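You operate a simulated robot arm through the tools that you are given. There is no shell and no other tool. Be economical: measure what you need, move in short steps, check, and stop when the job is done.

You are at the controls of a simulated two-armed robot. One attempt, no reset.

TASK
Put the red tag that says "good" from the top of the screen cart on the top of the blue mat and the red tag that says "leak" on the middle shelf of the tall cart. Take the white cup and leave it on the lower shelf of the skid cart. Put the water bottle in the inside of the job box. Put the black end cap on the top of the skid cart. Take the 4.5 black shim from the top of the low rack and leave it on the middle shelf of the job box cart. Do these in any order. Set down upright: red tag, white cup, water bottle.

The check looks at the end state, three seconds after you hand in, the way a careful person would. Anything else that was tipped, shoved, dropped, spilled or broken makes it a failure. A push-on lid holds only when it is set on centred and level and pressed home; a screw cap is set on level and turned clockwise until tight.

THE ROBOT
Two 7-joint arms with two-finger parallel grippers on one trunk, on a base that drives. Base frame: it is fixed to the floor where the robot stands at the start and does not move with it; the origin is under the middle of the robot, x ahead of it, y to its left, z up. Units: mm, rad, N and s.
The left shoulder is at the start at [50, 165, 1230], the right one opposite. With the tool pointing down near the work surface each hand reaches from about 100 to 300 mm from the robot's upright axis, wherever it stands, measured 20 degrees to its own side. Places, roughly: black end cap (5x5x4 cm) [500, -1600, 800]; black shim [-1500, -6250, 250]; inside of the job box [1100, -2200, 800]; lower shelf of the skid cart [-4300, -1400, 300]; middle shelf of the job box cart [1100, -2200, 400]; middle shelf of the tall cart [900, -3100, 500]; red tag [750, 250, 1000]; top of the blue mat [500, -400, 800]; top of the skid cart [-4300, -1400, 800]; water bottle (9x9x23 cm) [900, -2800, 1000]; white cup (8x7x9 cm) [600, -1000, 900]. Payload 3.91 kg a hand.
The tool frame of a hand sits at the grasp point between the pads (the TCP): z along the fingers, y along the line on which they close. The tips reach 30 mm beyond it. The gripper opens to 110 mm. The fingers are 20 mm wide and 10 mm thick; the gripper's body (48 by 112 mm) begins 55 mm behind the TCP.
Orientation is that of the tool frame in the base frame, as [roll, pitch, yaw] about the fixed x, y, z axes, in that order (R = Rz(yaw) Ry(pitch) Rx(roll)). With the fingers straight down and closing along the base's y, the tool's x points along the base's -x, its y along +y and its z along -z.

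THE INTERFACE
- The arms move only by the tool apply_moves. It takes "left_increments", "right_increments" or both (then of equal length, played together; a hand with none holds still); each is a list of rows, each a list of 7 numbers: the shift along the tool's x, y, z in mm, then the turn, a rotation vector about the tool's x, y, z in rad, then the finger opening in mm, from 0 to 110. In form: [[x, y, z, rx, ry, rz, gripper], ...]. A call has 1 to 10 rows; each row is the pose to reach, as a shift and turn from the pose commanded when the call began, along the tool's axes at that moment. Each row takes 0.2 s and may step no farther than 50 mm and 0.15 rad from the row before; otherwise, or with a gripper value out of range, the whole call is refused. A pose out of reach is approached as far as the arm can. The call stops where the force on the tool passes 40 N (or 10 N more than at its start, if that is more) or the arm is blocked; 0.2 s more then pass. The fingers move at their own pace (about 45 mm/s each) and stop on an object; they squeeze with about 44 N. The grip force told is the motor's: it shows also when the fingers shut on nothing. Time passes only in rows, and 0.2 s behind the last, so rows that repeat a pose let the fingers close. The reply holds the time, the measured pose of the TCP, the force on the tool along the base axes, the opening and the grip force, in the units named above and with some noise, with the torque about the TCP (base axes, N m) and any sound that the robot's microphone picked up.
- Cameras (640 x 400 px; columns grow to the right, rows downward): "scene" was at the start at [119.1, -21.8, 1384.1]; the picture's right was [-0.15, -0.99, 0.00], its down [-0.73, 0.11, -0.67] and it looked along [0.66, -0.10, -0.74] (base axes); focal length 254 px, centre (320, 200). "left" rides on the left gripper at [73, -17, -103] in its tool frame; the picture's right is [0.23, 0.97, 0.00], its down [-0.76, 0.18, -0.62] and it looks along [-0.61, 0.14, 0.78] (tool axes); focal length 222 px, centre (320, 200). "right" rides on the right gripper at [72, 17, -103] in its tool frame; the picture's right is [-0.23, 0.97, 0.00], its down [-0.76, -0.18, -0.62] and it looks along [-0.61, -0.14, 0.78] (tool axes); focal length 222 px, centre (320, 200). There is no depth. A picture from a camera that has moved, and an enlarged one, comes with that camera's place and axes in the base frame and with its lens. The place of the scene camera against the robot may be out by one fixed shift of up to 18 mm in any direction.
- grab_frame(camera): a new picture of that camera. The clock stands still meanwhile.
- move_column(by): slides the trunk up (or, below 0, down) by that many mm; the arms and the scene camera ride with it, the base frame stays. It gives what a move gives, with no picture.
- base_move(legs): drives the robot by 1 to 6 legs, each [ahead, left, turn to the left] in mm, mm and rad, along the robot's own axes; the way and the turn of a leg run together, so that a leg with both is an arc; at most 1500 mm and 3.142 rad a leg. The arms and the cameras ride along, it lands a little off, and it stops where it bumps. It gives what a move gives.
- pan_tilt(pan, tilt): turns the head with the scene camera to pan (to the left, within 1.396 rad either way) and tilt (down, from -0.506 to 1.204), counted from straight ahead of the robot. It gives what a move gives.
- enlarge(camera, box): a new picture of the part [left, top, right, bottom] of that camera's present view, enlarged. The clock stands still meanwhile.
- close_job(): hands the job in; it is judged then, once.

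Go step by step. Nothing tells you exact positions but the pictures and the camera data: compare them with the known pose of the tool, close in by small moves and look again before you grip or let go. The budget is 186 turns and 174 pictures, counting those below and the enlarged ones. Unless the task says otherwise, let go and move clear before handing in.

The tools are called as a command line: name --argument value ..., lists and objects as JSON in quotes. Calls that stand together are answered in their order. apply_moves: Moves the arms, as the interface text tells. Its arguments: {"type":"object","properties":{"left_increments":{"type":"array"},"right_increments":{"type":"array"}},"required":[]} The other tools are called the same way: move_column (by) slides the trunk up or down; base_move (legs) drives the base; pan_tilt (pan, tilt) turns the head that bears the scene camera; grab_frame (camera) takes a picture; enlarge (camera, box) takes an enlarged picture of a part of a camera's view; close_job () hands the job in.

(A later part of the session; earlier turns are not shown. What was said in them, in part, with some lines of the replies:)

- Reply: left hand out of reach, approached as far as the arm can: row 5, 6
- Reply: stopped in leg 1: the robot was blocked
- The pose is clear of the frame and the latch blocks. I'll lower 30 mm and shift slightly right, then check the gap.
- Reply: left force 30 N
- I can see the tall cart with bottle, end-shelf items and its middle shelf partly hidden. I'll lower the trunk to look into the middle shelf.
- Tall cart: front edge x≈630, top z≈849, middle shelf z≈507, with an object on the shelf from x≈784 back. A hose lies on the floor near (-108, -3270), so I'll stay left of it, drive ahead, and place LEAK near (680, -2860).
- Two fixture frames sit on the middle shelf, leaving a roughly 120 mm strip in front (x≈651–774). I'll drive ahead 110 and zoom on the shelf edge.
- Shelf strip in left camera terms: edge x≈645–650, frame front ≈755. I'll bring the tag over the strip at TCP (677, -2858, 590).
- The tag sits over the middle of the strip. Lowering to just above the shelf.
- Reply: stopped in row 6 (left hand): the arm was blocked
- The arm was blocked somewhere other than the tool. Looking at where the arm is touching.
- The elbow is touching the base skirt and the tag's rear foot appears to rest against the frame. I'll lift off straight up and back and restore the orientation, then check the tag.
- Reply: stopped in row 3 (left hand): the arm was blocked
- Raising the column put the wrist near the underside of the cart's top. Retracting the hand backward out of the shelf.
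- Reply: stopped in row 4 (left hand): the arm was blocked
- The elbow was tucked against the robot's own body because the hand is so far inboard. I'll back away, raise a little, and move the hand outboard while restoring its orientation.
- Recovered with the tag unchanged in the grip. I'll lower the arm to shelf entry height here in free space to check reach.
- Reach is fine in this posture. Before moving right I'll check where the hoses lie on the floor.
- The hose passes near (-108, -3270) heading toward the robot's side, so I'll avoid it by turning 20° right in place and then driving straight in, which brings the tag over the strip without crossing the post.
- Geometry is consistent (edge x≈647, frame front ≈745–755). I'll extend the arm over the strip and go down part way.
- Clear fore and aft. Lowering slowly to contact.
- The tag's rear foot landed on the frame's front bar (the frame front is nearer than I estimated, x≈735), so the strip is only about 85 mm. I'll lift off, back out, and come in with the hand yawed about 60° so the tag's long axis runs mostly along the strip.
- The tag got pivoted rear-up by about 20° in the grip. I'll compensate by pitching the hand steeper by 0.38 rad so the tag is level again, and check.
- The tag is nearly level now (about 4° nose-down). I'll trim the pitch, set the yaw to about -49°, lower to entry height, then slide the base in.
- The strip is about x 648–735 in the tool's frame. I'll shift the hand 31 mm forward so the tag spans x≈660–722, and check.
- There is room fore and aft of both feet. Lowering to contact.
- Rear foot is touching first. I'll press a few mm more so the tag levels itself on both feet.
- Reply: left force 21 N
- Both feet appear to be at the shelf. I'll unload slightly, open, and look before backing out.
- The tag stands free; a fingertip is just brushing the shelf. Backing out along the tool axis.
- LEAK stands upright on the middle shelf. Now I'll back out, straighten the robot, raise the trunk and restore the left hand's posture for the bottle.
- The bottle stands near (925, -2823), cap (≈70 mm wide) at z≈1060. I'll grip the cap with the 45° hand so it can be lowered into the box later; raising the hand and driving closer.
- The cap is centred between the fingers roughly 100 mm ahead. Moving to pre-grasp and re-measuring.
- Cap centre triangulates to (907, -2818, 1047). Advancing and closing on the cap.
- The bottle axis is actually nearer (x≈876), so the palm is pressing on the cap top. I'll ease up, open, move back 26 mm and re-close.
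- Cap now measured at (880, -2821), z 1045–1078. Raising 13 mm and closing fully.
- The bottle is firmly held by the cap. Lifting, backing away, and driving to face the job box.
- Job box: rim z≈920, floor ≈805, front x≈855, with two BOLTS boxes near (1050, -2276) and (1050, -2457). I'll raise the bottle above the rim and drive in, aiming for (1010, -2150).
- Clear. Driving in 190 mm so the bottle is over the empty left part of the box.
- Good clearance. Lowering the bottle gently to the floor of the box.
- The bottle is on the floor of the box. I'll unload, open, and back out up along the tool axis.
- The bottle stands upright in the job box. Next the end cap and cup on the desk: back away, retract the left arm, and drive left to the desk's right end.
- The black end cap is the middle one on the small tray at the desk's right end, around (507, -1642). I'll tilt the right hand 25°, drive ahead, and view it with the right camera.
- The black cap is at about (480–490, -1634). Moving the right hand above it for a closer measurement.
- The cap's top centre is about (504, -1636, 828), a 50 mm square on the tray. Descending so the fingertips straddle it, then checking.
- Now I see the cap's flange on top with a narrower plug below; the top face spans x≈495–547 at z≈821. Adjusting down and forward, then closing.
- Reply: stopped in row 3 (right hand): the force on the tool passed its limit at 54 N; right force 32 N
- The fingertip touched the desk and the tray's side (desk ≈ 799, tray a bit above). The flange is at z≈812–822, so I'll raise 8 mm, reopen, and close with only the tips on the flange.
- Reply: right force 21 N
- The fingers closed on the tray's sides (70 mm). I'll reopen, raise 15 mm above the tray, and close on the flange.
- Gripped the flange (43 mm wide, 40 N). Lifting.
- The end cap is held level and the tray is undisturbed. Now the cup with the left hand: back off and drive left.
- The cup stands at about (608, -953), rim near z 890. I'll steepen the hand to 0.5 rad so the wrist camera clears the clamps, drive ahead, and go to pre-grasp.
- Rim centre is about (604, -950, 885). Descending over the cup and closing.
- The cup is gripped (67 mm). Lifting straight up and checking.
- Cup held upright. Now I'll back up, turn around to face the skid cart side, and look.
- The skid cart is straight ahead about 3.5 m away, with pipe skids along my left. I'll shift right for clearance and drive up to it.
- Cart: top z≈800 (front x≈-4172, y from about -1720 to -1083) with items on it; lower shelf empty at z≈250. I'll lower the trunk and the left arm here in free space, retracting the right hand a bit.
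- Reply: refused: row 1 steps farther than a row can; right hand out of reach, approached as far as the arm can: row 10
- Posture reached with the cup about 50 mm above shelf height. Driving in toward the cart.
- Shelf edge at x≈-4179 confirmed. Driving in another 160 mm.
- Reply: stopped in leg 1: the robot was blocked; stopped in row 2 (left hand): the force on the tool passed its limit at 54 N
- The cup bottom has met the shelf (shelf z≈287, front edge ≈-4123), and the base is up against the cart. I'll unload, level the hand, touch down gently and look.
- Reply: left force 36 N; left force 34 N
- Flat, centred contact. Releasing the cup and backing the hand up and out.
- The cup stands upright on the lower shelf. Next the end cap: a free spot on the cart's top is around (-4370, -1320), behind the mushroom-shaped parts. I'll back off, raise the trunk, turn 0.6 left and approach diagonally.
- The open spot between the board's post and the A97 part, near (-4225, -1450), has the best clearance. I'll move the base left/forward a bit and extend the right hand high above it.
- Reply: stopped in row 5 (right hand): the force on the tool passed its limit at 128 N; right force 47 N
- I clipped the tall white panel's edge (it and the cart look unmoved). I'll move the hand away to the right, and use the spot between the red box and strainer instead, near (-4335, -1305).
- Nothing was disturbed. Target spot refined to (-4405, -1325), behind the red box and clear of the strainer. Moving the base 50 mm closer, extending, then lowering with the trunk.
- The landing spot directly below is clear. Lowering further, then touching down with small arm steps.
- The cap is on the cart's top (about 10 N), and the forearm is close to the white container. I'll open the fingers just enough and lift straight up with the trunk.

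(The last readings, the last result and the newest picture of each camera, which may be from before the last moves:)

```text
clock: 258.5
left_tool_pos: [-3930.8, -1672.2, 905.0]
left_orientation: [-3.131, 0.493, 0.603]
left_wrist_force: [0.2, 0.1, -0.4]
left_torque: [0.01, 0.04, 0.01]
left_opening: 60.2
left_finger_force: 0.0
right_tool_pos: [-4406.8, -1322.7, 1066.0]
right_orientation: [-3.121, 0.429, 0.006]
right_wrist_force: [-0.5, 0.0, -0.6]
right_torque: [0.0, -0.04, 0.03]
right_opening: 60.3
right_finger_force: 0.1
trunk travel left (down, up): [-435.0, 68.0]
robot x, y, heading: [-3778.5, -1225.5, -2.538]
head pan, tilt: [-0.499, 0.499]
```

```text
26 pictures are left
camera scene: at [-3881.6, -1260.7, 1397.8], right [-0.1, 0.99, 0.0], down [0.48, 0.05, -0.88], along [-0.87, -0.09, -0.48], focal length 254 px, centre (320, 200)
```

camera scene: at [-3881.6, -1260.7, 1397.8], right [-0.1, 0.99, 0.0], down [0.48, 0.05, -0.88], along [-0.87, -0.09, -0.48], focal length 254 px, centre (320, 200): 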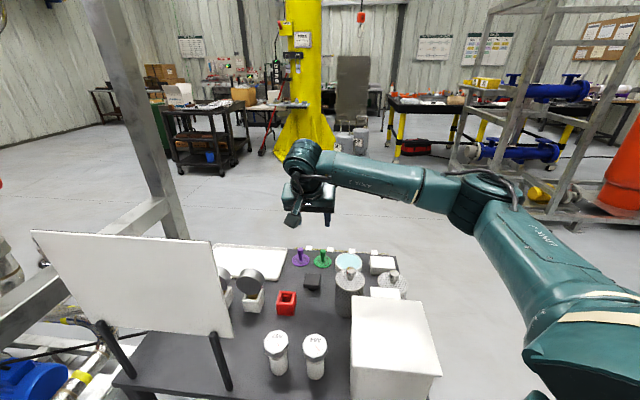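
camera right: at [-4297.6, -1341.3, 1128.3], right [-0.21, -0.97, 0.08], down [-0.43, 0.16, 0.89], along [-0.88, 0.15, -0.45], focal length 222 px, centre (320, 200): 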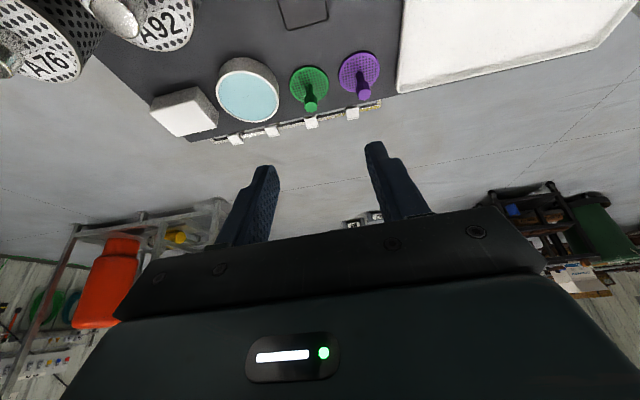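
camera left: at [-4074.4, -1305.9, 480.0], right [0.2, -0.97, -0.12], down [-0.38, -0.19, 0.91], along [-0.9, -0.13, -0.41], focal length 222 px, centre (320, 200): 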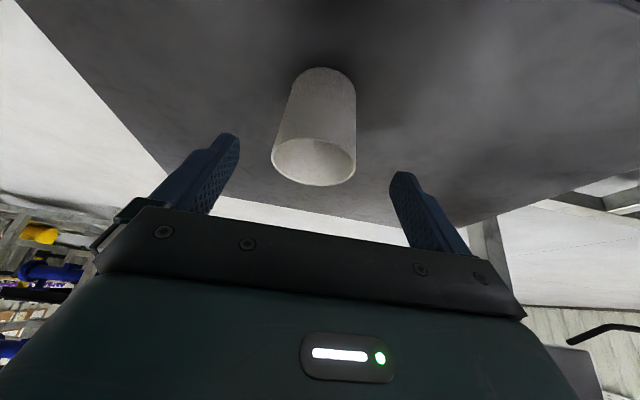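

The end cap sits on the skid cart's top and nothing else moved. Now the shim: back away, tuck the right arm, and drive around to the low rack.

base_move --legs '[[-320, 0, 0]]'

apply_moves --right_increments '[[30, -23, -14, -0.05, 0, -0.109, 60], [60, -45, -28, -0.1, 0, -0.218, 60], [90, -68, -41, -0.15, 0, -0.327, 60], [120, -90, -55, -0.2, 0, -0.436, 60], [150, -113, -69, -0.25, 0, -0.545, 60]]'

base_move --legs '[[0, 0, 0.967], [0, 1300, 0], [0, 1250, 0], [1500, 0, 0], [1000, 0, 0]]'

pan_tilt --pan 0.0 --tilt 0.45

grab_frame --camera "scene"

```text
clock: 260.6
left_tool_pos: [-3669.6, -1489.0, 905.9]
left_orientation: [-3.13, 0.493, 0.595]
left_wrist_force: [-0.6, -0.8, -0.1]
left_torque: [0.0, -0.01, 0.0]
left_opening: 59.9
left_finger_force: 0.0
right_tool_pos: [-4142.2, -1138.1, 1064.7]
right_orientation: [-3.124, 0.432, -0.004]
right_wrist_force: [-0.5, 0.6, -0.5]
right_torque: [-0.04, 0.0, 0.03]
right_opening: 60.1
right_finger_force: 0.1
trunk travel left (down, up): [-435.0, 68.0]
robot x, y, heading: [-3518.5, -1045.0, -2.548]
head pan, tilt: [-0.499, 0.499]
```

```text
clock: 261.9
left_tool_pos: [-3669.9, -1490.1, 906.4]
left_orientation: [-3.13, 0.492, 0.597]
left_wrist_force: [0.0, 0.7, -1.1]
left_torque: [0.01, 0.01, 0.01]
left_opening: 59.8
left_finger_force: 0.1
right_tool_pos: [-3974.8, -1023.9, 1065.7]
right_orientation: [-3.124, 0.423, 0.597]
right_wrist_force: [0.1, 0.1, -1.1]
right_torque: [0.01, 0.02, 0.02]
right_opening: 60.0
right_finger_force: 0.1
trunk travel left (down, up): [-435.0, 68.0]
robot x, y, heading: [-3516.0, -1047.4, -2.545]
head pan, tilt: [-0.499, 0.499]
```

```text
clock: 298.6
left_tool_pos: [-831.9, -4059.1, 906.5]
left_orientation: [-3.131, 0.492, 1.52]
left_wrist_force: [0.3, 0.4, 0.6]
left_torque: [0.0, -0.01, 0.02]
left_opening: 60.1
left_finger_force: 0.0
right_tool_pos: [-1388.7, -4022.8, 1065.8]
right_orientation: [-3.124, 0.423, 1.522]
right_wrist_force: [0.2, 0.1, -0.6]
right_torque: [-0.01, 0.01, 0.02]
right_opening: 59.8
right_finger_force: 0.0
trunk travel left (down, up): [-435.0, 68.0]
robot x, y, heading: [-1092.4, -3667.7, -1.621]
head pan, tilt: [-0.499, 0.499]
```

```text
clock: 299.5
left_tool_pos: [-832.0, -4059.8, 905.3]
left_orientation: [-3.129, 0.493, 1.521]
left_wrist_force: [-0.4, -0.5, 1.1]
left_torque: [0.0, -0.01, -0.03]
left_opening: 60.1
left_finger_force: 0.0
right_tool_pos: [-1387.2, -4022.9, 1065.2]
right_orientation: [-3.127, 0.423, 1.52]
right_wrist_force: [0.3, -0.6, -1.2]
right_torque: [0.04, 0.01, -0.06]
right_opening: 60.0
right_finger_force: 0.1
trunk travel left (down, up): [-435.0, 68.0]
robot x, y, heading: [-1093.5, -3665.4, -1.619]
head pan, tilt: [0.0, 0.45]
```

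```text
25 pictures are left
camera scene: at [-1089.5, -3798.1, 1402.3], right [-1.0, 0.05, 0.0], down [0.02, 0.43, -0.9], along [-0.05, -0.9, -0.44], focal length 254 px, centre (320, 200)
```

scene: 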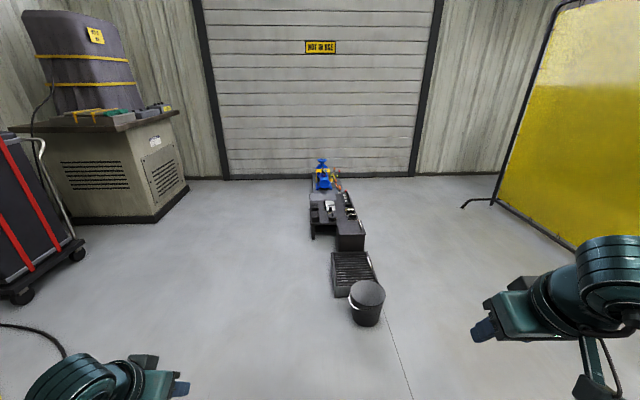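

enlarge --camera "scene" --box '[280, 150, 400, 250]'

```text
4.00 times, centred on (340, 200) of scene
camera zoom: at [-1089.5, -3798.1, 1402.3], right [-1.0, 0.05, 0.0], down [0.02, 0.43, -0.9], along [-0.05, -0.9, -0.44], focal length 1015 px, centre (240, 200)
```

zoom: 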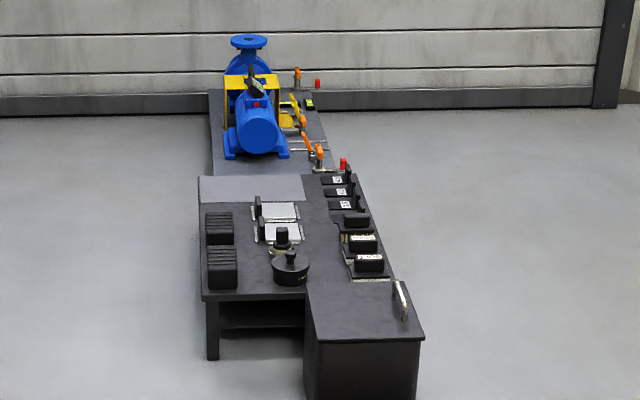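

The shims stand along the west edge of the low rack (x≈-1485, y from -5780 to -6225). I'll drive around to its west side and face it.

base_move --legs '[[400, 0, 0.05], [0, -950, 0], [1450, 0, 0], [480, 0, 0], [0, 0, 1.57]]'

pan_tilt --pan 0.0 --tilt 1.0

grab_frame --camera "scene"

```text
clock: 306.7
left_tool_pos: [-1354.6, -4457.4, 905.1]
left_orientation: [-3.129, 0.487, 1.576]
left_wrist_force: [-0.6, -0.5, 0.0]
left_torque: [0.0, -0.01, 0.03]
left_opening: 59.9
left_finger_force: 0.1
right_tool_pos: [-1910.7, -4453.1, 1064.7]
right_orientation: [-3.124, 0.419, 1.578]
right_wrist_force: [-0.1, -0.1, 0.1]
right_torque: [0.0, -0.03, 0.01]
right_opening: 59.9
right_finger_force: 0.0
trunk travel left (down, up): [-435.0, 68.0]
robot x, y, heading: [-1638.1, -4082.2, -1.568]
head pan, tilt: [0.0, 0.45]
stopped in leg 2: the robot was blocked; the commanded pose is now the measured one
```

```text
clock: 307.7
left_tool_pos: [-1353.9, -4457.4, 905.1]
left_orientation: [-3.13, 0.489, 1.575]
left_wrist_force: [0.8, -0.8, 0.6]
left_torque: [0.02, -0.01, 0.01]
left_opening: 60.1
left_finger_force: 0.2
right_tool_pos: [-1910.0, -4452.4, 1065.8]
right_orientation: [-3.123, 0.423, 1.578]
right_wrist_force: [0.4, 0.6, -0.2]
right_torque: [-0.01, -0.02, 0.03]
right_opening: 60.0
right_finger_force: 0.1
trunk travel left (down, up): [-435.0, 68.0]
robot x, y, heading: [-1638.1, -4078.9, -1.566]
head pan, tilt: [0.0, 1.0]
```

```text
23 pictures are left
camera scene: at [-1625.6, -4189.0, 1356.8], right [-1.0, -0.01, 0.0], down [-0.01, 0.84, -0.54], along [0.0, -0.54, -0.84], focal length 254 px, centre (320, 200)
```

scene: 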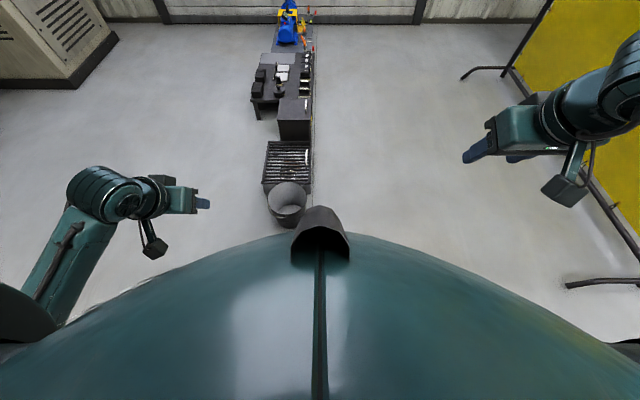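

Something behind on the right (skid corner) blocked the sideways leg. I'll ease left, go ahead a little to clear it, then go right and on.

base_move --legs '[[0, 40, 0], [430, 0, 0], [0, -470, 0], [1470, 0, 0]]'

```text
clock: 322.1
left_tool_pos: [-1763.2, -6356.3, 905.7]
left_orientation: [-3.131, 0.491, 1.586]
left_wrist_force: [0.5, -0.6, 0.3]
left_torque: [-0.01, -0.02, -0.03]
left_opening: 59.8
left_finger_force: 0.0
right_tool_pos: [-2319.7, -6355.7, 1066.3]
right_orientation: [-3.123, 0.42, 1.589]
right_wrist_force: [0.4, -0.1, 0.1]
right_torque: [0.03, 0.03, 0.02]
right_opening: 60.0
right_finger_force: 0.1
trunk travel left (down, up): [-435.0, 68.0]
robot x, y, heading: [-2050.8, -5982.1, -1.558]
head pan, tilt: [0.0, 1.0]
```

base_move --legs '[[0, 0, 1.558]]'

pan_tilt --pan -0.15 --tilt 0.95

grab_frame --camera "scene"

```text
clock: 326.3
left_tool_pos: [-1669.5, -5703.8, 905.4]
left_orientation: [-3.13, 0.491, 3.132]
left_wrist_force: [-0.3, 0.5, -0.3]
left_torque: [0.0, -0.01, -0.01]
left_opening: 60.0
left_finger_force: 0.1
right_tool_pos: [-1682.8, -6260.5, 1065.2]
right_orientation: [-3.125, 0.422, 3.133]
right_wrist_force: [0.3, 0.0, 0.9]
right_torque: [0.01, 0.01, 0.0]
right_opening: 59.8
right_finger_force: 0.1
trunk travel left (down, up): [-435.0, 68.0]
robot x, y, heading: [-2049.9, -5982.7, -0.011]
head pan, tilt: [0.0, 1.0]
```

```text
clock: 327.0
left_tool_pos: [-1669.5, -5704.6, 905.4]
left_orientation: [-3.129, 0.49, 3.132]
left_wrist_force: [0.6, -0.2, -0.5]
left_torque: [0.0, -0.01, 0.01]
left_opening: 60.0
left_finger_force: 0.1
right_tool_pos: [-1682.8, -6260.1, 1065.5]
right_orientation: [-3.123, 0.422, 3.133]
right_wrist_force: [0.0, -0.1, -0.1]
right_torque: [0.01, -0.01, 0.04]
right_opening: 59.9
right_finger_force: 0.1
trunk travel left (down, up): [-435.0, 68.0]
robot x, y, heading: [-2053.1, -5984.6, -0.016]
head pan, tilt: [-0.15, 0.949]
```

```text
22 pictures are left
camera scene: at [-1937.6, -6003.5, 1360.4], right [-0.16, -0.99, 0.0], down [-0.8, 0.13, -0.58], along [0.57, -0.09, -0.81], focal length 254 px, centre (320, 200)
```

scene: 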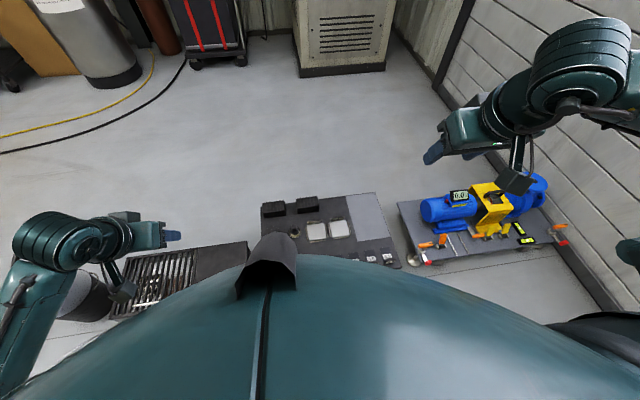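

base_move --legs '[[-280, 0, 0]]'

enlarge --camera "scene" --box '[250, 130, 430, 250]'

```text
clock: 328.9
left_tool_pos: [-1947.8, -5701.3, 906.5]
left_orientation: [-3.13, 0.491, 3.13]
left_wrist_force: [0.0, -0.1, 0.2]
left_torque: [0.0, -0.01, -0.03]
left_opening: 60.1
left_finger_force: 0.0
right_tool_pos: [-1961.7, -6257.3, 1066.9]
right_orientation: [-3.124, 0.421, 3.133]
right_wrist_force: [0.0, 0.0, -0.7]
right_torque: [0.04, 0.03, 0.02]
right_opening: 59.9
right_finger_force: 0.2
trunk travel left (down, up): [-435.0, 68.0]
robot x, y, heading: [-2329.9, -5980.0, -0.011]
head pan, tilt: [-0.15, 0.949]
```

```text
3.33 times, centred on (340, 190) of scene
camera zoom: at [-2216.8, -6000.8, 1360.4], right [-0.16, -0.99, 0.0], down [-0.8, 0.13, -0.58], along [0.58, -0.09, -0.81], focal length 846 px, centre (253, 233)
```

zoom: 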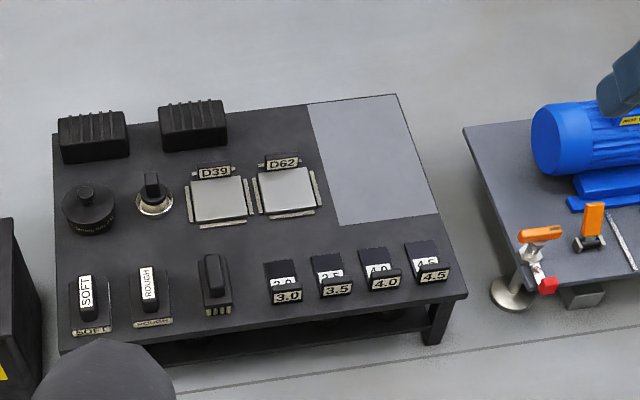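

enlarge --camera "scene" --box '[320, 190, 384, 222]'

```text
10.00 times, centred on (352, 206) of scene
camera zoom: at [-2216.8, -6000.8, 1360.4], right [-0.16, -0.99, 0.0], down [-0.8, 0.13, -0.58], along [0.58, -0.09, -0.81], focal length 2538 px, centre (0, 140)
```

zoom: 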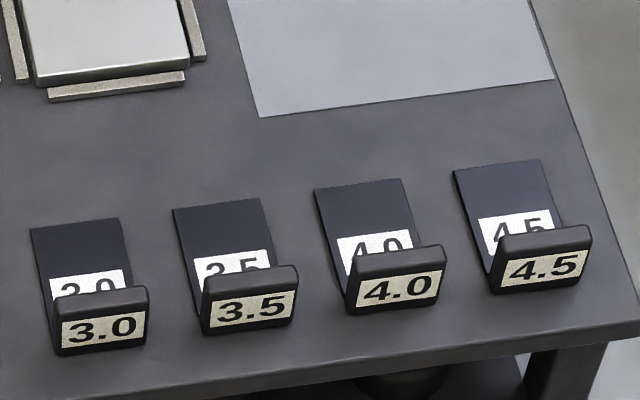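

The 4.5 shim is the rightmost one, with a 47 mm wide upright tab at about (-1561, -6384). I'll go right, lower the trunk and left arm (same posture as for the cup) and approach it with the left hand.

base_move --legs '[[0, -675, 0.011]]'

move_column --by -385

apply_moves --left_increments '[[9, 0, 46, 0, 0, 0, 90], [18, 0, 92, 0, 0, 0, 90], [27, 0, 138, 0, 0, 0, 90], [36, 0, 185, 0, 0, 0, 90]]'

base_move --legs '[[240, 0, 0]]'

grab_frame --camera "left"

```text
clock: 335.2
left_tool_pos: [-1954.5, -6363.7, 905.7]
left_orientation: [-3.128, 0.489, 3.132]
left_wrist_force: [0.2, 1.7, -0.3]
left_torque: [0.0, 0.01, 0.01]
left_opening: 60.1
left_finger_force: 0.0
right_tool_pos: [-1967.4, -6920.6, 1065.9]
right_orientation: [-3.125, 0.421, 3.134]
right_wrist_force: [-0.5, -0.3, -0.3]
right_torque: [0.01, 0.0, -0.02]
right_opening: 59.8
right_finger_force: 0.1
trunk travel left (down, up): [-435.0, 68.0]
robot x, y, heading: [-2335.7, -6641.7, -0.011]
head pan, tilt: [-0.15, 0.949]
```

```text
clock: 338.9
left_tool_pos: [-1954.5, -6364.0, 520.8]
left_orientation: [-3.13, 0.49, 3.133]
left_wrist_force: [0.6, 0.1, -0.2]
left_torque: [0.02, 0.01, 0.02]
left_opening: 59.9
left_finger_force: 0.2
right_tool_pos: [-1967.0, -6920.1, 680.6]
right_orientation: [-3.123, 0.42, 3.134]
right_wrist_force: [-0.3, -0.3, 0.1]
right_torque: [-0.04, -0.04, -0.01]
right_opening: 59.8
right_finger_force: 0.1
trunk travel left (down, up): [-50.0, 453.0]
robot x, y, heading: [-2333.8, -6643.0, -0.004]
head pan, tilt: [-0.15, 0.949]
```

```text
clock: 339.9
left_tool_pos: [-1897.6, -6366.8, 341.9]
left_orientation: [-3.129, 0.489, 3.133]
left_wrist_force: [0.2, 0.9, 0.1]
left_torque: [0.02, 0.02, 0.02]
left_opening: 90.0
left_finger_force: 0.0
right_tool_pos: [-1966.5, -6920.3, 681.8]
right_orientation: [-3.124, 0.423, 3.135]
right_wrist_force: [0.0, 0.4, -0.2]
right_torque: [-0.02, -0.01, -0.01]
right_opening: 60.0
right_finger_force: 0.1
trunk travel left (down, up): [-50.0, 453.0]
robot x, y, heading: [-2333.9, -6644.8, -0.006]
head pan, tilt: [-0.15, 0.949]
```

```text
clock: 341.7
left_tool_pos: [-1662.5, -6370.6, 341.7]
left_orientation: [-3.13, 0.49, 3.131]
left_wrist_force: [-0.3, 0.6, 0.9]
left_torque: [0.03, 0.0, 0.01]
left_opening: 90.0
left_finger_force: 0.1
right_tool_pos: [-1735.2, -6922.9, 682.3]
right_orientation: [-3.125, 0.422, 3.13]
right_wrist_force: [0.2, 0.7, -0.4]
right_torque: [0.01, 0.02, 0.01]
right_opening: 59.9
right_finger_force: 0.0
trunk travel left (down, up): [-50.0, 453.0]
robot x, y, heading: [-2102.2, -6647.0, -0.009]
head pan, tilt: [-0.15, 0.949]
```

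```text
19 pictures are left
camera left: at [-1775.4, -6385.1, 399.8], right [-0.18, 0.98, -0.12], down [0.38, 0.18, 0.91], along [0.91, 0.12, -0.41], focal length 222 px, centre (320, 200)
```

left: 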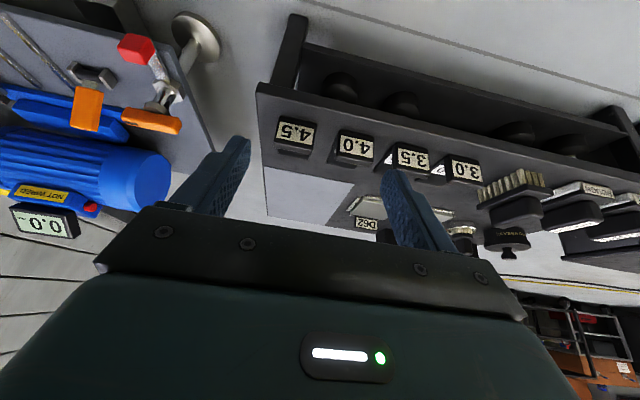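

The 4.5 tab is at the left of the row in view. Moving closer and re-measuring.

apply_moves --left_increments '[[-17, -13, 33, 0, 0, 0, 90], [-35, -26, 66, 0, 0, 0, 90]]'

enlarge --camera "left" --box '[200, 60, 440, 240]'

```text
clock: 342.3
left_tool_pos: [-1598.5, -6397.3, 300.3]
left_orientation: [-3.13, 0.491, 3.129]
left_wrist_force: [-0.1, -0.2, 0.3]
left_torque: [0.0, 0.0, 0.03]
left_opening: 89.8
left_finger_force: 0.1
right_tool_pos: [-1734.4, -6923.5, 681.7]
right_orientation: [-3.124, 0.42, 3.131]
right_wrist_force: [0.1, 0.4, 0.3]
right_torque: [-0.02, -0.01, 0.0]
right_opening: 60.0
right_finger_force: 0.1
trunk travel left (down, up): [-50.0, 453.0]
robot x, y, heading: [-2096.9, -6645.5, -0.011]
head pan, tilt: [-0.15, 0.949]
```

```text
2.22 times, centred on (320, 150) of left
camera zoom: at [-1712.0, -6412.1, 358.1], right [-0.18, 0.98, -0.12], down [0.38, 0.18, 0.91], along [0.91, 0.12, -0.41], focal length 494 px, centre (320, 311)
```

zoom: 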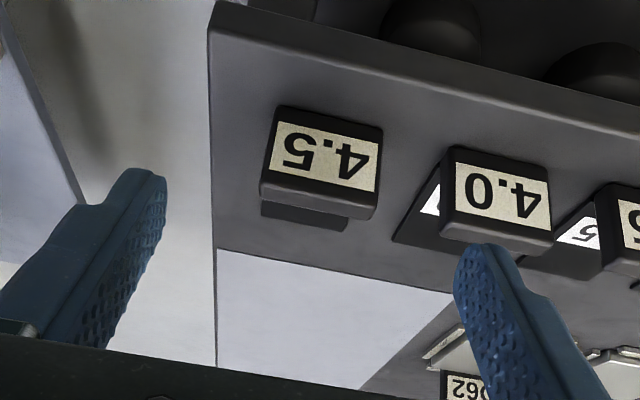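

The tab's front face is at (-1538, -6398), z≈177–228, 50 mm wide; the 4.0 neighbour is 28 mm away, so I'll use a 70 mm opening. Approaching in steps.

apply_moves --left_increments '[[-5, 0, 1, 0, 0, 0, 70], [-5, 0, 33, 0, 0, 0, 70], [-10, -1, 66, 0, 0, 0, 70], [-13, -1, 85, 0, 0, 0, 70], [-15, -1, 93, 0, 0, 0, 70], [-15, -1, 100, 0, 0, 0, 70]]'

enlarge --camera "left" --box '[200, 60, 440, 240]'

```text
clock: 343.7
left_tool_pos: [-1540.3, -6400.8, 221.2]
left_orientation: [-3.13, 0.495, 3.13]
left_wrist_force: [-4.2, -0.6, 9.0]
left_torque: [0.31, 0.09, 0.1]
left_opening: 69.8
left_finger_force: 0.0
right_tool_pos: [-1734.2, -6922.9, 680.5]
right_orientation: [-3.126, 0.422, 3.132]
right_wrist_force: [0.4, 0.0, 0.2]
right_torque: [0.01, 0.01, 0.01]
right_opening: 60.0
right_finger_force: 0.0
trunk travel left (down, up): [-50.0, 453.0]
robot x, y, heading: [-2101.7, -6644.8, -0.013]
head pan, tilt: [-0.15, 0.949]
```

```text
2.22 times, centred on (320, 150) of left
camera zoom: at [-1653.2, -6415.0, 278.9], right [-0.18, 0.98, -0.12], down [0.38, 0.18, 0.91], along [0.91, 0.12, -0.4], focal length 494 px, centre (320, 311)
```

zoom: 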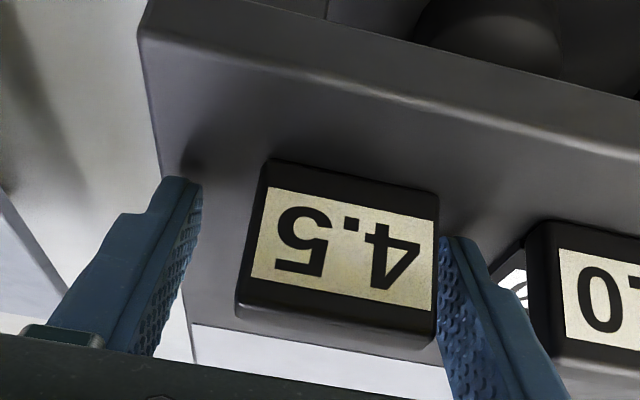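

Fingertips just touch the rack top. I'll raise 3 mm, centre a little, and close.

apply_moves --left_increments '[[-1.4, 1, -3, 0, 0, 0, 68], [-1.4, 4, -3, 0, 0, 0, 60], [-1.4, 4, -3, 0, 0, 0, 45], [-1.4, 4, -3, 0, 0, 0, 35], [-1.4, 4, -3, 0, 0, 0, 35], [-1.4, 4, -3, 0, 0, 0, 35]]'

enlarge --camera "left" --box '[200, 60, 440, 240]'

```text
clock: 345.1
left_tool_pos: [-1541.1, -6396.0, 222.9]
left_orientation: [-3.13, 0.49, 3.131]
left_wrist_force: [-0.7, -0.4, 0.4]
left_torque: [0.09, 0.01, -0.01]
left_opening: 49.4
left_finger_force: 43.6
right_tool_pos: [-1733.9, -6922.8, 679.8]
right_orientation: [-3.124, 0.421, 3.13]
right_wrist_force: [0.0, -0.4, -0.6]
right_torque: [0.0, 0.0, 0.0]
right_opening: 60.0
right_finger_force: 0.1
trunk travel left (down, up): [-50.0, 453.0]
robot x, y, heading: [-2101.3, -6645.9, -0.007]
head pan, tilt: [-0.15, 0.949]
```

```text
2.22 times, centred on (320, 150) of left
camera zoom: at [-1653.7, -6411.3, 281.3], right [-0.18, 0.98, -0.12], down [0.38, 0.18, 0.91], along [0.91, 0.12, -0.41], focal length 494 px, centre (320, 311)
```

zoom: 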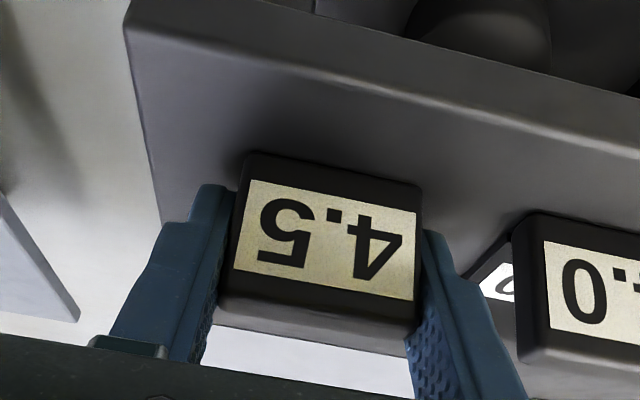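

Gripped (49 mm, 44 N). Lifting straight up and checking.

apply_moves --left_increments '[[-5, 0, -9, 0, 0, 0, 35], [-19, 0, -35, 0, 0, 0, 35], [-38, 0, -71, 0, 0, 0, 35], [-57, 0, -106, 0, 0, 0, 35], [-76, 0, -141, 0, 0, 0, 35]]'

base_move --legs '[[-250, 0, 0]]'

grab_frame --camera "left"

grab_frame --camera "scene"

```text
clock: 346.3
left_tool_pos: [-1539.3, -6395.1, 382.2]
left_orientation: [-3.13, 0.49, 3.129]
left_wrist_force: [0.5, -0.3, -1.2]
left_torque: [0.01, 0.01, -0.01]
left_opening: 49.6
left_finger_force: 43.8
right_tool_pos: [-1734.7, -6923.0, 680.7]
right_orientation: [-3.123, 0.42, 3.131]
right_wrist_force: [-0.9, -0.4, 0.7]
right_torque: [0.01, 0.02, -0.03]
right_opening: 60.2
right_finger_force: 0.0
trunk travel left (down, up): [-50.0, 453.0]
robot x, y, heading: [-2100.9, -6643.7, -0.008]
head pan, tilt: [-0.15, 0.949]
```

```text
clock: 348.1
left_tool_pos: [-1786.5, -6392.2, 383.2]
left_orientation: [-3.13, 0.49, 3.127]
left_wrist_force: [0.4, -0.2, -1.2]
left_torque: [-0.01, 0.01, 0.02]
left_opening: 49.5
left_finger_force: 43.9
right_tool_pos: [-1982.6, -6921.4, 681.3]
right_orientation: [-3.124, 0.421, 3.129]
right_wrist_force: [-0.6, 0.5, 0.1]
right_torque: [-0.02, 0.02, 0.01]
right_opening: 60.0
right_finger_force: 0.0
trunk travel left (down, up): [-50.0, 453.0]
robot x, y, heading: [-2346.8, -6642.2, -0.01]
head pan, tilt: [-0.15, 0.949]
```

```text
15 pictures are left
camera left: at [-1899.2, -6407.8, 440.0], right [-0.18, 0.98, -0.12], down [0.38, 0.18, 0.91], along [0.91, 0.12, -0.41], focal length 222 px, centre (320, 200)
```

left: 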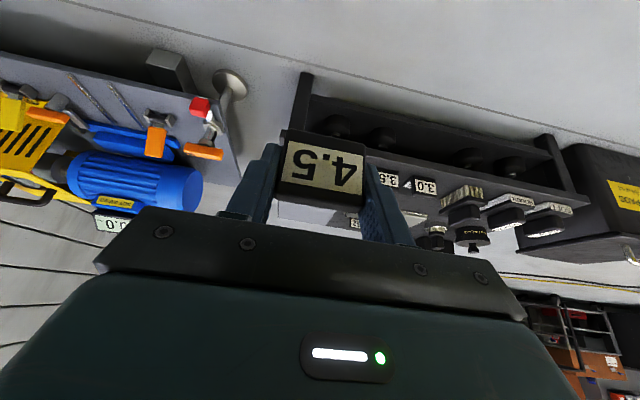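

```text
14 pictures are left
camera scene: at [-2235.2, -6663.6, 975.4], right [-0.16, -0.99, 0.0], down [-0.8, 0.13, -0.58], along [0.57, -0.1, -0.81], focal length 254 px, centre (320, 200)
```

scene: 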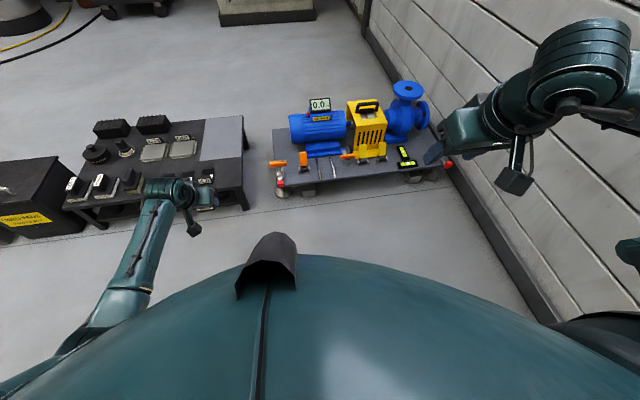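

The shim is held and the other shims are undisturbed. I'll raise the trunk and drive back toward the job box cart by a clear route.

move_column --by 385

base_move --legs '[[0, 1500, 0.01], [560, 490, 0], [740, 90, 0], [0, 1500, 0], [0, 580, 0]]'

```text
clock: 351.8
left_tool_pos: [-1786.4, -6393.2, 768.4]
left_orientation: [-3.128, 0.49, 3.128]
left_wrist_force: [-0.1, 1.0, -1.1]
left_torque: [0.0, 0.0, 0.0]
left_opening: 49.5
left_finger_force: 44.5
right_tool_pos: [-1981.9, -6921.2, 1065.3]
right_orientation: [-3.124, 0.422, 3.128]
right_wrist_force: [-0.4, 0.4, -0.5]
right_torque: [0.02, -0.01, -0.01]
right_opening: 59.9
right_finger_force: 0.1
trunk travel left (down, up): [-435.0, 68.0]
robot x, y, heading: [-2349.1, -6640.8, -0.019]
head pan, tilt: [-0.15, 0.949]
```

```text
clock: 371.1
left_tool_pos: [-1102.2, -4323.2, 765.9]
left_orientation: [-3.13, 0.487, -3.136]
left_wrist_force: [0.5, 0.1, -1.0]
left_torque: [-0.01, 0.02, -0.03]
left_opening: 49.4
left_finger_force: 44.0
right_tool_pos: [-1286.6, -4854.3, 1065.9]
right_orientation: [-3.124, 0.418, -3.135]
right_wrist_force: [0.3, -0.2, -0.2]
right_torque: [-0.01, -0.01, -0.01]
right_opening: 59.9
right_finger_force: 0.1
trunk travel left (down, up): [-435.0, 68.0]
robot x, y, heading: [-1663.0, -4582.2, 0.005]
head pan, tilt: [-0.15, 0.949]
stopped in leg 3: the robot was blocked; the commanded pose is now the measured one
```

pan_tilt --pan 0.0 --tilt 0.7

grab_frame --camera "scene"

```text
clock: 371.9
left_tool_pos: [-1103.0, -4322.4, 766.6]
left_orientation: [-3.131, 0.489, -3.137]
left_wrist_force: [-0.1, -0.3, -1.0]
left_torque: [-0.01, 0.02, 0.01]
left_opening: 49.3
left_finger_force: 44.1
right_tool_pos: [-1288.7, -4855.2, 1066.0]
right_orientation: [-3.127, 0.42, -3.136]
right_wrist_force: [-0.2, 1.1, 0.2]
right_torque: [-0.01, 0.0, 0.05]
right_opening: 60.1
right_finger_force: 0.0
trunk travel left (down, up): [-435.0, 68.0]
robot x, y, heading: [-1658.2, -4582.6, 0.004]
head pan, tilt: [0.0, 0.7]
```

```text
13 pictures are left
camera scene: at [-1533.3, -4591.4, 1380.1], right [0.01, -1.0, 0.0], down [-0.64, 0.0, -0.76], along [0.76, 0.0, -0.64], focal length 254 px, centre (320, 200)
```

scene: 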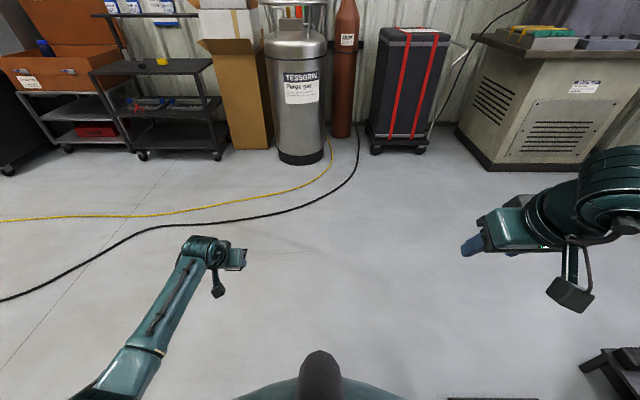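

The base corner is probably against the bucket. I'll move away to the left first, then forward, then on to the job box cart.

base_move --legs '[[0, 230, 0], [620, 0, 0], [0, 1500, 0], [0, 370, 0]]'

pan_tilt --pan -1.2 --tilt 0.5

grab_frame --camera "scene"

```text
clock: 393.8
left_tool_pos: [-483.7, -2235.9, 766.2]
left_orientation: [-3.131, 0.488, -3.14]
left_wrist_force: [-1.1, 0.7, -1.3]
left_torque: [-0.03, 0.02, 0.01]
left_opening: 49.5
left_finger_force: 43.8
right_tool_pos: [-672.6, -2766.6, 1066.3]
right_orientation: [-3.125, 0.421, -3.139]
right_wrist_force: [0.7, 0.4, -0.1]
right_torque: [-0.01, 0.01, 0.02]
right_opening: 59.9
right_finger_force: 0.2
trunk travel left (down, up): [-435.0, 68.0]
robot x, y, heading: [-1041.3, -2497.1, 0.001]
head pan, tilt: [0.0, 0.7]
```

```text
clock: 395.2
left_tool_pos: [-485.1, -2236.1, 766.0]
left_orientation: [-3.131, 0.49, -3.14]
left_wrist_force: [-0.2, 0.2, -0.9]
left_torque: [0.03, 0.04, 0.0]
left_opening: 49.6
left_finger_force: 44.3
right_tool_pos: [-673.1, -2767.5, 1066.4]
right_orientation: [-3.124, 0.421, -3.138]
right_wrist_force: [-1.2, 0.0, 0.4]
right_torque: [-0.02, -0.04, -0.05]
right_opening: 60.0
right_finger_force: 0.1
trunk travel left (down, up): [-435.0, 68.0]
robot x, y, heading: [-1045.4, -2490.9, 0.003]
head pan, tilt: [-1.201, 0.499]
```

```text
12 pictures are left
camera scene: at [-968.1, -2587.1, 1397.9], right [-0.93, -0.36, 0.0], down [-0.17, 0.45, -0.88], along [0.32, -0.82, -0.48], focal length 254 px, centre (320, 200)
```

scene: 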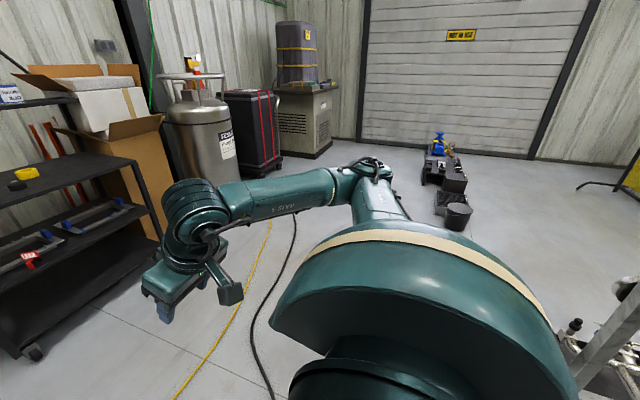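

The bucket is still standing and LEAK is still upright. Now the job box cart's middle shelf (z≈365, front x≈852). I'll tilt the hand to 45°, lower the trunk, and drive up to it.

apply_moves --left_increments '[[0, 0, 0, 0, -0.1, 0, 35], [0, 0, 0, 0, -0.2, 0, 35], [0, 0, 0, 0, -0.295, 0, 35]]'

base_move --legs '[[1150, 50, 0]]'

move_column --by -310

grab_frame --camera "left"

```text
clock: 396.0
left_tool_pos: [-484.4, -2236.1, 767.2]
left_orientation: [-3.128, 0.782, -3.136]
left_wrist_force: [0.3, -1.1, -1.3]
left_torque: [0.02, 0.01, -0.01]
left_opening: 49.6
left_finger_force: 44.0
right_tool_pos: [-672.7, -2766.8, 1065.2]
right_orientation: [-3.125, 0.42, -3.138]
right_wrist_force: [0.1, -0.1, -0.1]
right_torque: [0.01, -0.02, 0.03]
right_opening: 59.9
right_finger_force: 0.0
trunk travel left (down, up): [-435.0, 68.0]
robot x, y, heading: [-1045.5, -2493.2, 0.005]
head pan, tilt: [-1.201, 0.499]
```

```text
clock: 401.8
left_tool_pos: [661.6, -2189.1, 766.4]
left_orientation: [-3.125, 0.783, -3.14]
left_wrist_force: [0.4, 0.2, -1.2]
left_torque: [-0.04, 0.04, -0.01]
left_opening: 49.2
left_finger_force: 43.5
right_tool_pos: [472.4, -2719.7, 1066.4]
right_orientation: [-3.124, 0.421, 3.141]
right_wrist_force: [-0.9, -0.8, 0.7]
right_torque: [0.05, 0.01, 0.0]
right_opening: 60.0
right_finger_force: 0.1
trunk travel left (down, up): [-435.0, 68.0]
robot x, y, heading: [103.1, -2442.9, -0.005]
head pan, tilt: [-1.201, 0.499]
```

```text
clock: 404.9
left_tool_pos: [662.1, -2188.8, 457.1]
left_orientation: [-3.127, 0.783, -3.139]
left_wrist_force: [0.8, -0.1, -1.7]
left_torque: [0.01, 0.02, 0.02]
left_opening: 49.5
left_finger_force: 43.6
right_tool_pos: [471.3, -2718.8, 755.8]
right_orientation: [-3.123, 0.421, 3.14]
right_wrist_force: [-1.6, 0.0, 0.5]
right_torque: [0.01, -0.01, -0.02]
right_opening: 60.0
right_finger_force: 0.1
trunk travel left (down, up): [-125.0, 378.0]
robot x, y, heading: [100.7, -2444.2, -0.004]
head pan, tilt: [-1.201, 0.499]
```

```text
11 pictures are left
camera left: at [536.5, -2205.4, 479.6], right [-0.15, 0.97, -0.17], down [0.1, 0.19, 0.98], along [0.98, 0.13, -0.13], focal length 222 px, centre (320, 200)
```

left: 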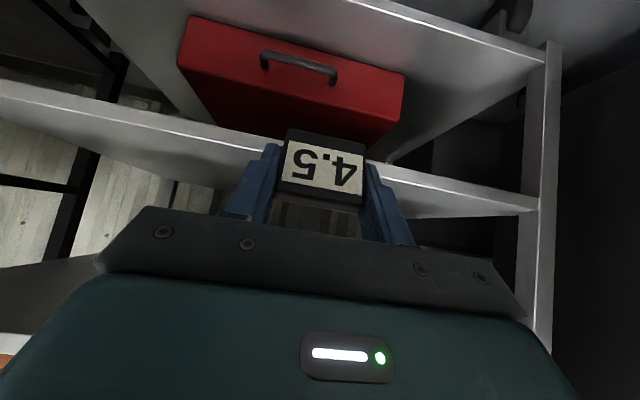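

The middle shelf's top is at z≈386, and my shim clears it by about 30 mm. Driving in so the shim is over the shelf.

base_move --legs '[[230, 0, 0]]'

grab_frame --camera "left"

```text
clock: 406.4
left_tool_pos: [833.7, -2190.5, 455.8]
left_orientation: [-3.131, 0.781, 3.139]
left_wrist_force: [-0.7, -0.6, -1.0]
left_torque: [-0.01, 0.01, 0.01]
left_opening: 49.6
left_finger_force: 43.9
right_tool_pos: [637.1, -2721.5, 756.5]
right_orientation: [-3.116, 0.406, -3.138]
right_wrist_force: [-8.1, -1.9, 5.1]
right_torque: [0.19, -0.73, 0.12]
right_opening: 60.1
right_finger_force: 0.0
trunk travel left (down, up): [-125.0, 378.0]
robot x, y, heading: [274.6, -2444.8, -0.008]
head pan, tilt: [-1.201, 0.499]
stopped in leg 1: the force on the tool passed its limit at 131 N (the readings are from after the stop); the commanded pose is now the measured one
```

```text
10 pictures are left
camera left: at [710.1, -2206.6, 478.9], right [-0.15, 0.97, -0.17], down [0.1, 0.19, 0.98], along [0.98, 0.13, -0.13], focal length 222 px, centre (320, 200)
```

left: 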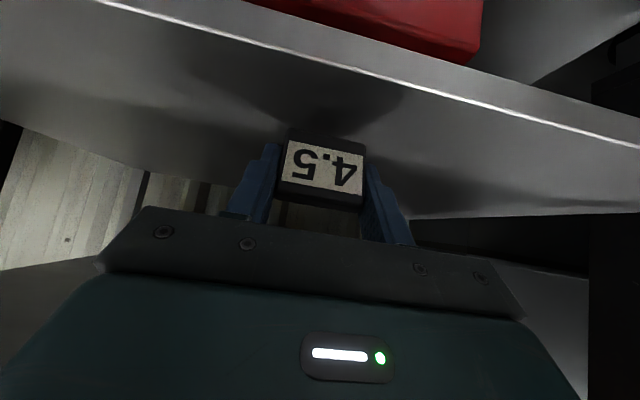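

My right hand touched the tall cart's post. Backing off, tucking the right hand inboard, and checking the tall cart.

base_move --legs '[[-70, 0, 0]]'

apply_moves --right_increments '[[20, 40, -20, 0, 0, 0, 60], [20, 80, -40, 0, 0, 0, 60], [20, 120, -60, 0, 0, 0, 60]]'

pan_tilt --pan -0.75 --tilt 0.5

grab_frame --camera "scene"

```text
clock: 407.4
left_tool_pos: [765.9, -2191.5, 456.1]
left_orientation: [-3.128, 0.781, 3.142]
left_wrist_force: [-0.1, -0.5, -1.4]
left_torque: [-0.01, 0.04, 0.02]
left_opening: 49.5
left_finger_force: 43.9
right_tool_pos: [569.4, -2720.4, 756.0]
right_orientation: [-3.117, 0.403, -3.14]
right_wrist_force: [0.0, 0.5, -0.5]
right_torque: [-0.02, 0.01, -0.01]
right_opening: 59.9
right_finger_force: 0.1
trunk travel left (down, up): [-125.0, 378.0]
robot x, y, heading: [210.0, -2443.3, -0.003]
head pan, tilt: [-1.201, 0.499]
```

```text
clock: 408.2
left_tool_pos: [765.8, -2190.3, 455.9]
left_orientation: [-3.129, 0.781, 3.14]
left_wrist_force: [0.0, 0.3, -1.7]
left_torque: [-0.01, 0.01, -0.01]
left_opening: 49.6
left_finger_force: 43.9
right_tool_pos: [530.5, -2596.6, 800.6]
right_orientation: [-3.113, 0.404, -3.139]
right_wrist_force: [0.3, -0.3, -0.3]
right_torque: [0.0, 0.01, -0.02]
right_opening: 60.2
right_finger_force: 0.1
right hand out of reach, approached as far as the arm can: row 1, 2, 3
trunk travel left (down, up): [-125.0, 378.0]
robot x, y, heading: [205.7, -2447.5, -0.008]
head pan, tilt: [-1.201, 0.499]
```

```text
clock: 409.1
left_tool_pos: [765.4, -2189.4, 454.1]
left_orientation: [-3.129, 0.781, -3.14]
left_wrist_force: [-0.4, -0.5, -1.7]
left_torque: [0.03, -0.01, 0.0]
left_opening: 49.8
left_finger_force: 43.5
right_tool_pos: [530.8, -2595.6, 801.1]
right_orientation: [-3.116, 0.403, -3.14]
right_wrist_force: [-0.1, 0.9, -0.1]
right_torque: [-0.02, 0.03, 0.0]
right_opening: 59.9
right_finger_force: 0.1
trunk travel left (down, up): [-125.0, 378.0]
robot x, y, heading: [208.8, -2445.8, -0.007]
head pan, tilt: [-0.75, 0.499]
```

```text
9 pictures are left
camera scene: at [314.1, -2516.3, 1087.9], right [-0.69, -0.73, 0.0], down [-0.35, 0.33, -0.88], along [0.64, -0.6, -0.48], focal length 254 px, centre (320, 200)
```

scene: 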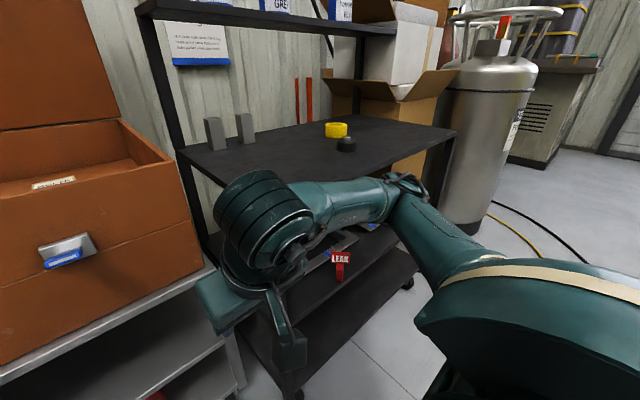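

LEAK and the tall cart are fine. The shelf edge is at x≈824; I'll drive only 60 mm more (keeping the right elbow clear), then extend the left arm over the shelf.

base_move --legs '[[60, 0, 0]]'

apply_moves --left_increments '[[-14, 0, 14, 0, 0, 0, 35], [-28, 0, 28, 0, 0, 0, 35], [-42, 0, 42, 0, 0, 0, 35]]'

grab_frame --camera "left"

```text
clock: 410.1
left_tool_pos: [823.9, -2189.6, 455.4]
left_orientation: [-3.126, 0.78, 3.14]
left_wrist_force: [0.1, -0.8, -0.1]
left_torque: [-0.04, 0.02, 0.02]
left_opening: 49.9
left_finger_force: 43.6
right_tool_pos: [590.2, -2595.6, 799.3]
right_orientation: [-3.115, 0.403, -3.135]
right_wrist_force: [0.1, -0.3, -0.3]
right_torque: [0.03, 0.0, -0.02]
right_opening: 60.0
right_finger_force: 0.0
trunk travel left (down, up): [-125.0, 378.0]
robot x, y, heading: [264.0, -2445.6, -0.007]
head pan, tilt: [-0.75, 0.499]
```

```text
clock: 410.9
left_tool_pos: [883.3, -2189.3, 455.3]
left_orientation: [-3.128, 0.779, -3.14]
left_wrist_force: [-0.1, 0.4, -1.2]
left_torque: [-0.01, 0.02, -0.01]
left_opening: 49.5
left_finger_force: 44.2
right_tool_pos: [591.9, -2595.9, 800.6]
right_orientation: [-3.116, 0.404, -3.135]
right_wrist_force: [-0.2, 0.7, -0.5]
right_torque: [-0.02, -0.01, -0.05]
right_opening: 59.9
right_finger_force: 0.1
trunk travel left (down, up): [-125.0, 378.0]
robot x, y, heading: [269.4, -2442.8, -0.001]
head pan, tilt: [-0.75, 0.499]
```

```text
8 pictures are left
camera left: at [759.0, -2205.4, 478.8], right [-0.15, 0.97, -0.17], down [0.1, 0.19, 0.98], along [0.98, 0.13, -0.13], focal length 222 px, centre (320, 200)
```

left: 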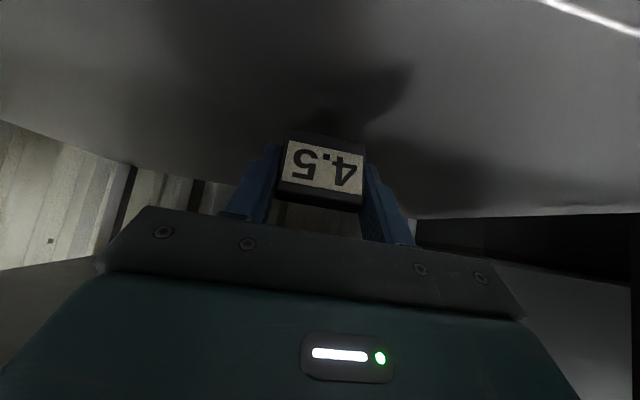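

Well over the shelf. Lowering gently to contact.

apply_moves --left_increments '[[7, 0, 7, 0, 0, 0, 35], [14, 0, 14, 0, 0, 0, 35], [17, 0, 17, 0, 0, 0, 35], [19, 0, 19, 0, 0, 0, 35], [21, 0, 21, 0, 0, 0, 35], [23, 0, 23, 0, 0, 0, 35], [25, 0, 25, 0, 0, 0, 35]]'

```text
clock: 412.5
left_tool_pos: [887.4, -2190.0, 428.4]
left_orientation: [-3.128, 0.798, 3.141]
left_wrist_force: [-5.1, 2.9, 33.0]
left_torque: [0.42, 0.15, 0.05]
left_opening: 49.7
left_finger_force: 43.3
right_tool_pos: [589.6, -2596.2, 801.1]
right_orientation: [-3.116, 0.406, -3.138]
right_wrist_force: [0.0, 0.0, -0.1]
right_torque: [0.01, 0.02, -0.01]
right_opening: 60.0
right_finger_force: 0.0
trunk travel left (down, up): [-125.0, 378.0]
robot x, y, heading: [266.7, -2442.0, -0.004]
head pan, tilt: [-0.75, 0.499]
```

Contact. Unloading, opening and backing out.

apply_moves --left_increments '[[-4, 0, -4, 0, 0, 0, 40], [-4, 0, -4, 0, 0, 0, 52], [-4, 0, -4, 0, 0, 0, 65], [-4, 0, -4, 0, 0, 0, 75], [-4, 0, -4, 0, 0, 0, 75], [-4, 0, -20, 0, 0, 0, 75], [-4, 0, -50, 0, 0, 0, 75], [10, 0, -80, 0, 0, 0, 75]]'

grab_frame --camera "left"

```text
clock: 414.3
left_tool_pos: [818.4, -2189.2, 469.5]
left_orientation: [-3.13, 0.778, 3.141]
left_wrist_force: [-0.1, -0.5, -0.2]
left_torque: [0.01, -0.04, 0.0]
left_opening: 74.9
left_finger_force: 0.1
right_tool_pos: [590.3, -2596.2, 800.2]
right_orientation: [-3.116, 0.403, -3.137]
right_wrist_force: [-0.6, -0.5, -0.2]
right_torque: [-0.04, 0.03, 0.01]
right_opening: 60.0
right_finger_force: 0.1
trunk travel left (down, up): [-125.0, 378.0]
robot x, y, heading: [266.5, -2447.9, -0.005]
head pan, tilt: [-0.75, 0.499]
```

```text
7 pictures are left
camera left: at [694.6, -2205.5, 492.8], right [-0.15, 0.97, -0.17], down [0.11, 0.19, 0.98], along [0.98, 0.13, -0.13], focal length 222 px, centre (320, 200)
```

left: 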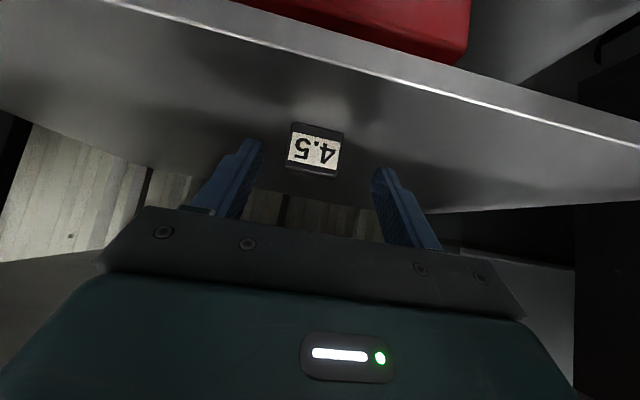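

The shim stands on the middle shelf. Backing the robot clear and taking a last look.

base_move --legs '[[-500, 0, 0]]'

pan_tilt --pan -0.1 --tilt 0.35

grab_frame --camera "scene"

```text
clock: 417.2
left_tool_pos: [323.1, -2192.0, 469.4]
left_orientation: [-3.128, 0.781, 3.132]
left_wrist_force: [0.7, -0.4, -0.3]
left_torque: [0.01, 0.02, 0.01]
left_opening: 75.1
left_finger_force: 0.0
right_tool_pos: [90.3, -2594.2, 799.7]
right_orientation: [-3.114, 0.403, 3.136]
right_wrist_force: [0.2, 0.8, 0.1]
right_torque: [-0.03, 0.03, 0.0]
right_opening: 60.2
right_finger_force: 0.1
trunk travel left (down, up): [-125.0, 378.0]
robot x, y, heading: [-232.7, -2435.8, -0.014]
head pan, tilt: [-0.75, 0.499]
```

```text
clock: 418.2
left_tool_pos: [322.4, -2192.5, 469.1]
left_orientation: [-3.128, 0.781, 3.132]
left_wrist_force: [0.0, 0.8, 0.3]
left_torque: [-0.04, 0.01, 0.01]
left_opening: 75.0
left_finger_force: 0.0
right_tool_pos: [90.2, -2594.9, 801.4]
right_orientation: [-3.115, 0.404, 3.135]
right_wrist_force: [0.7, -1.1, -0.2]
right_torque: [-0.03, 0.01, -0.01]
right_opening: 60.0
right_finger_force: 0.0
trunk travel left (down, up): [-125.0, 378.0]
robot x, y, heading: [-233.4, -2439.4, -0.011]
head pan, tilt: [-0.099, 0.351]
```

```text
6 pictures are left
camera scene: at [-99.4, -2461.1, 1101.5], right [-0.11, -0.99, 0.0], down [-0.34, 0.04, -0.94], along [0.93, -0.11, -0.34], focal length 254 px, centre (320, 200)
```

scene: 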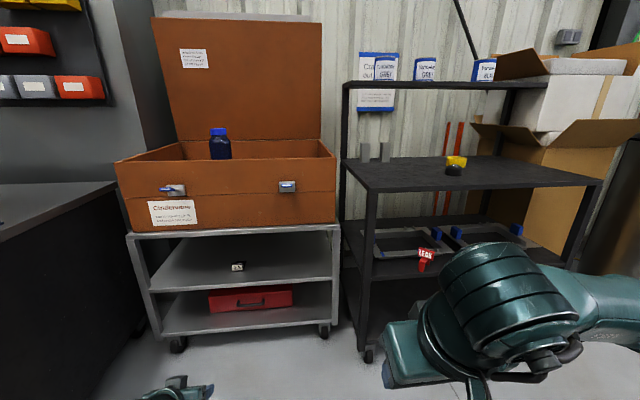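

The bottle is upright in the job box, the shim is on the middle shelf, and LEAK is upright on the tall cart. GOOD, the cup and the end cap were in place when I last saw them, so I'm handing in.

close_job

```text
The job is handed in.
```

All six items are where you asked and the job is handed in, but I bumped fixtures several times along the way.

- **Placement:** The final pictures show the bottle upright in the job box, "leak" upright on the tall cart's middle shelf and the 4.5 shim on the job box cart's middle shelf. "Good" on the mat, the cup on the skid cart's lower shelf and the end cap on its top were each in place when I last saw them.
- **"Leak" tag:** It stands only about 5 mm from the shelf's front edge.
- **Bumps:** The right hand hit the skid cart's tall white panel and the tall cart's post, both at about 130 N, and the fingers squeezed the end-cap tray before I got the cap. The base also stopped against the desk and the skid cart, and once probably against a bucket. I saw nothing tipped or shifted in the pictures afterwards, but I had no closer check than that.
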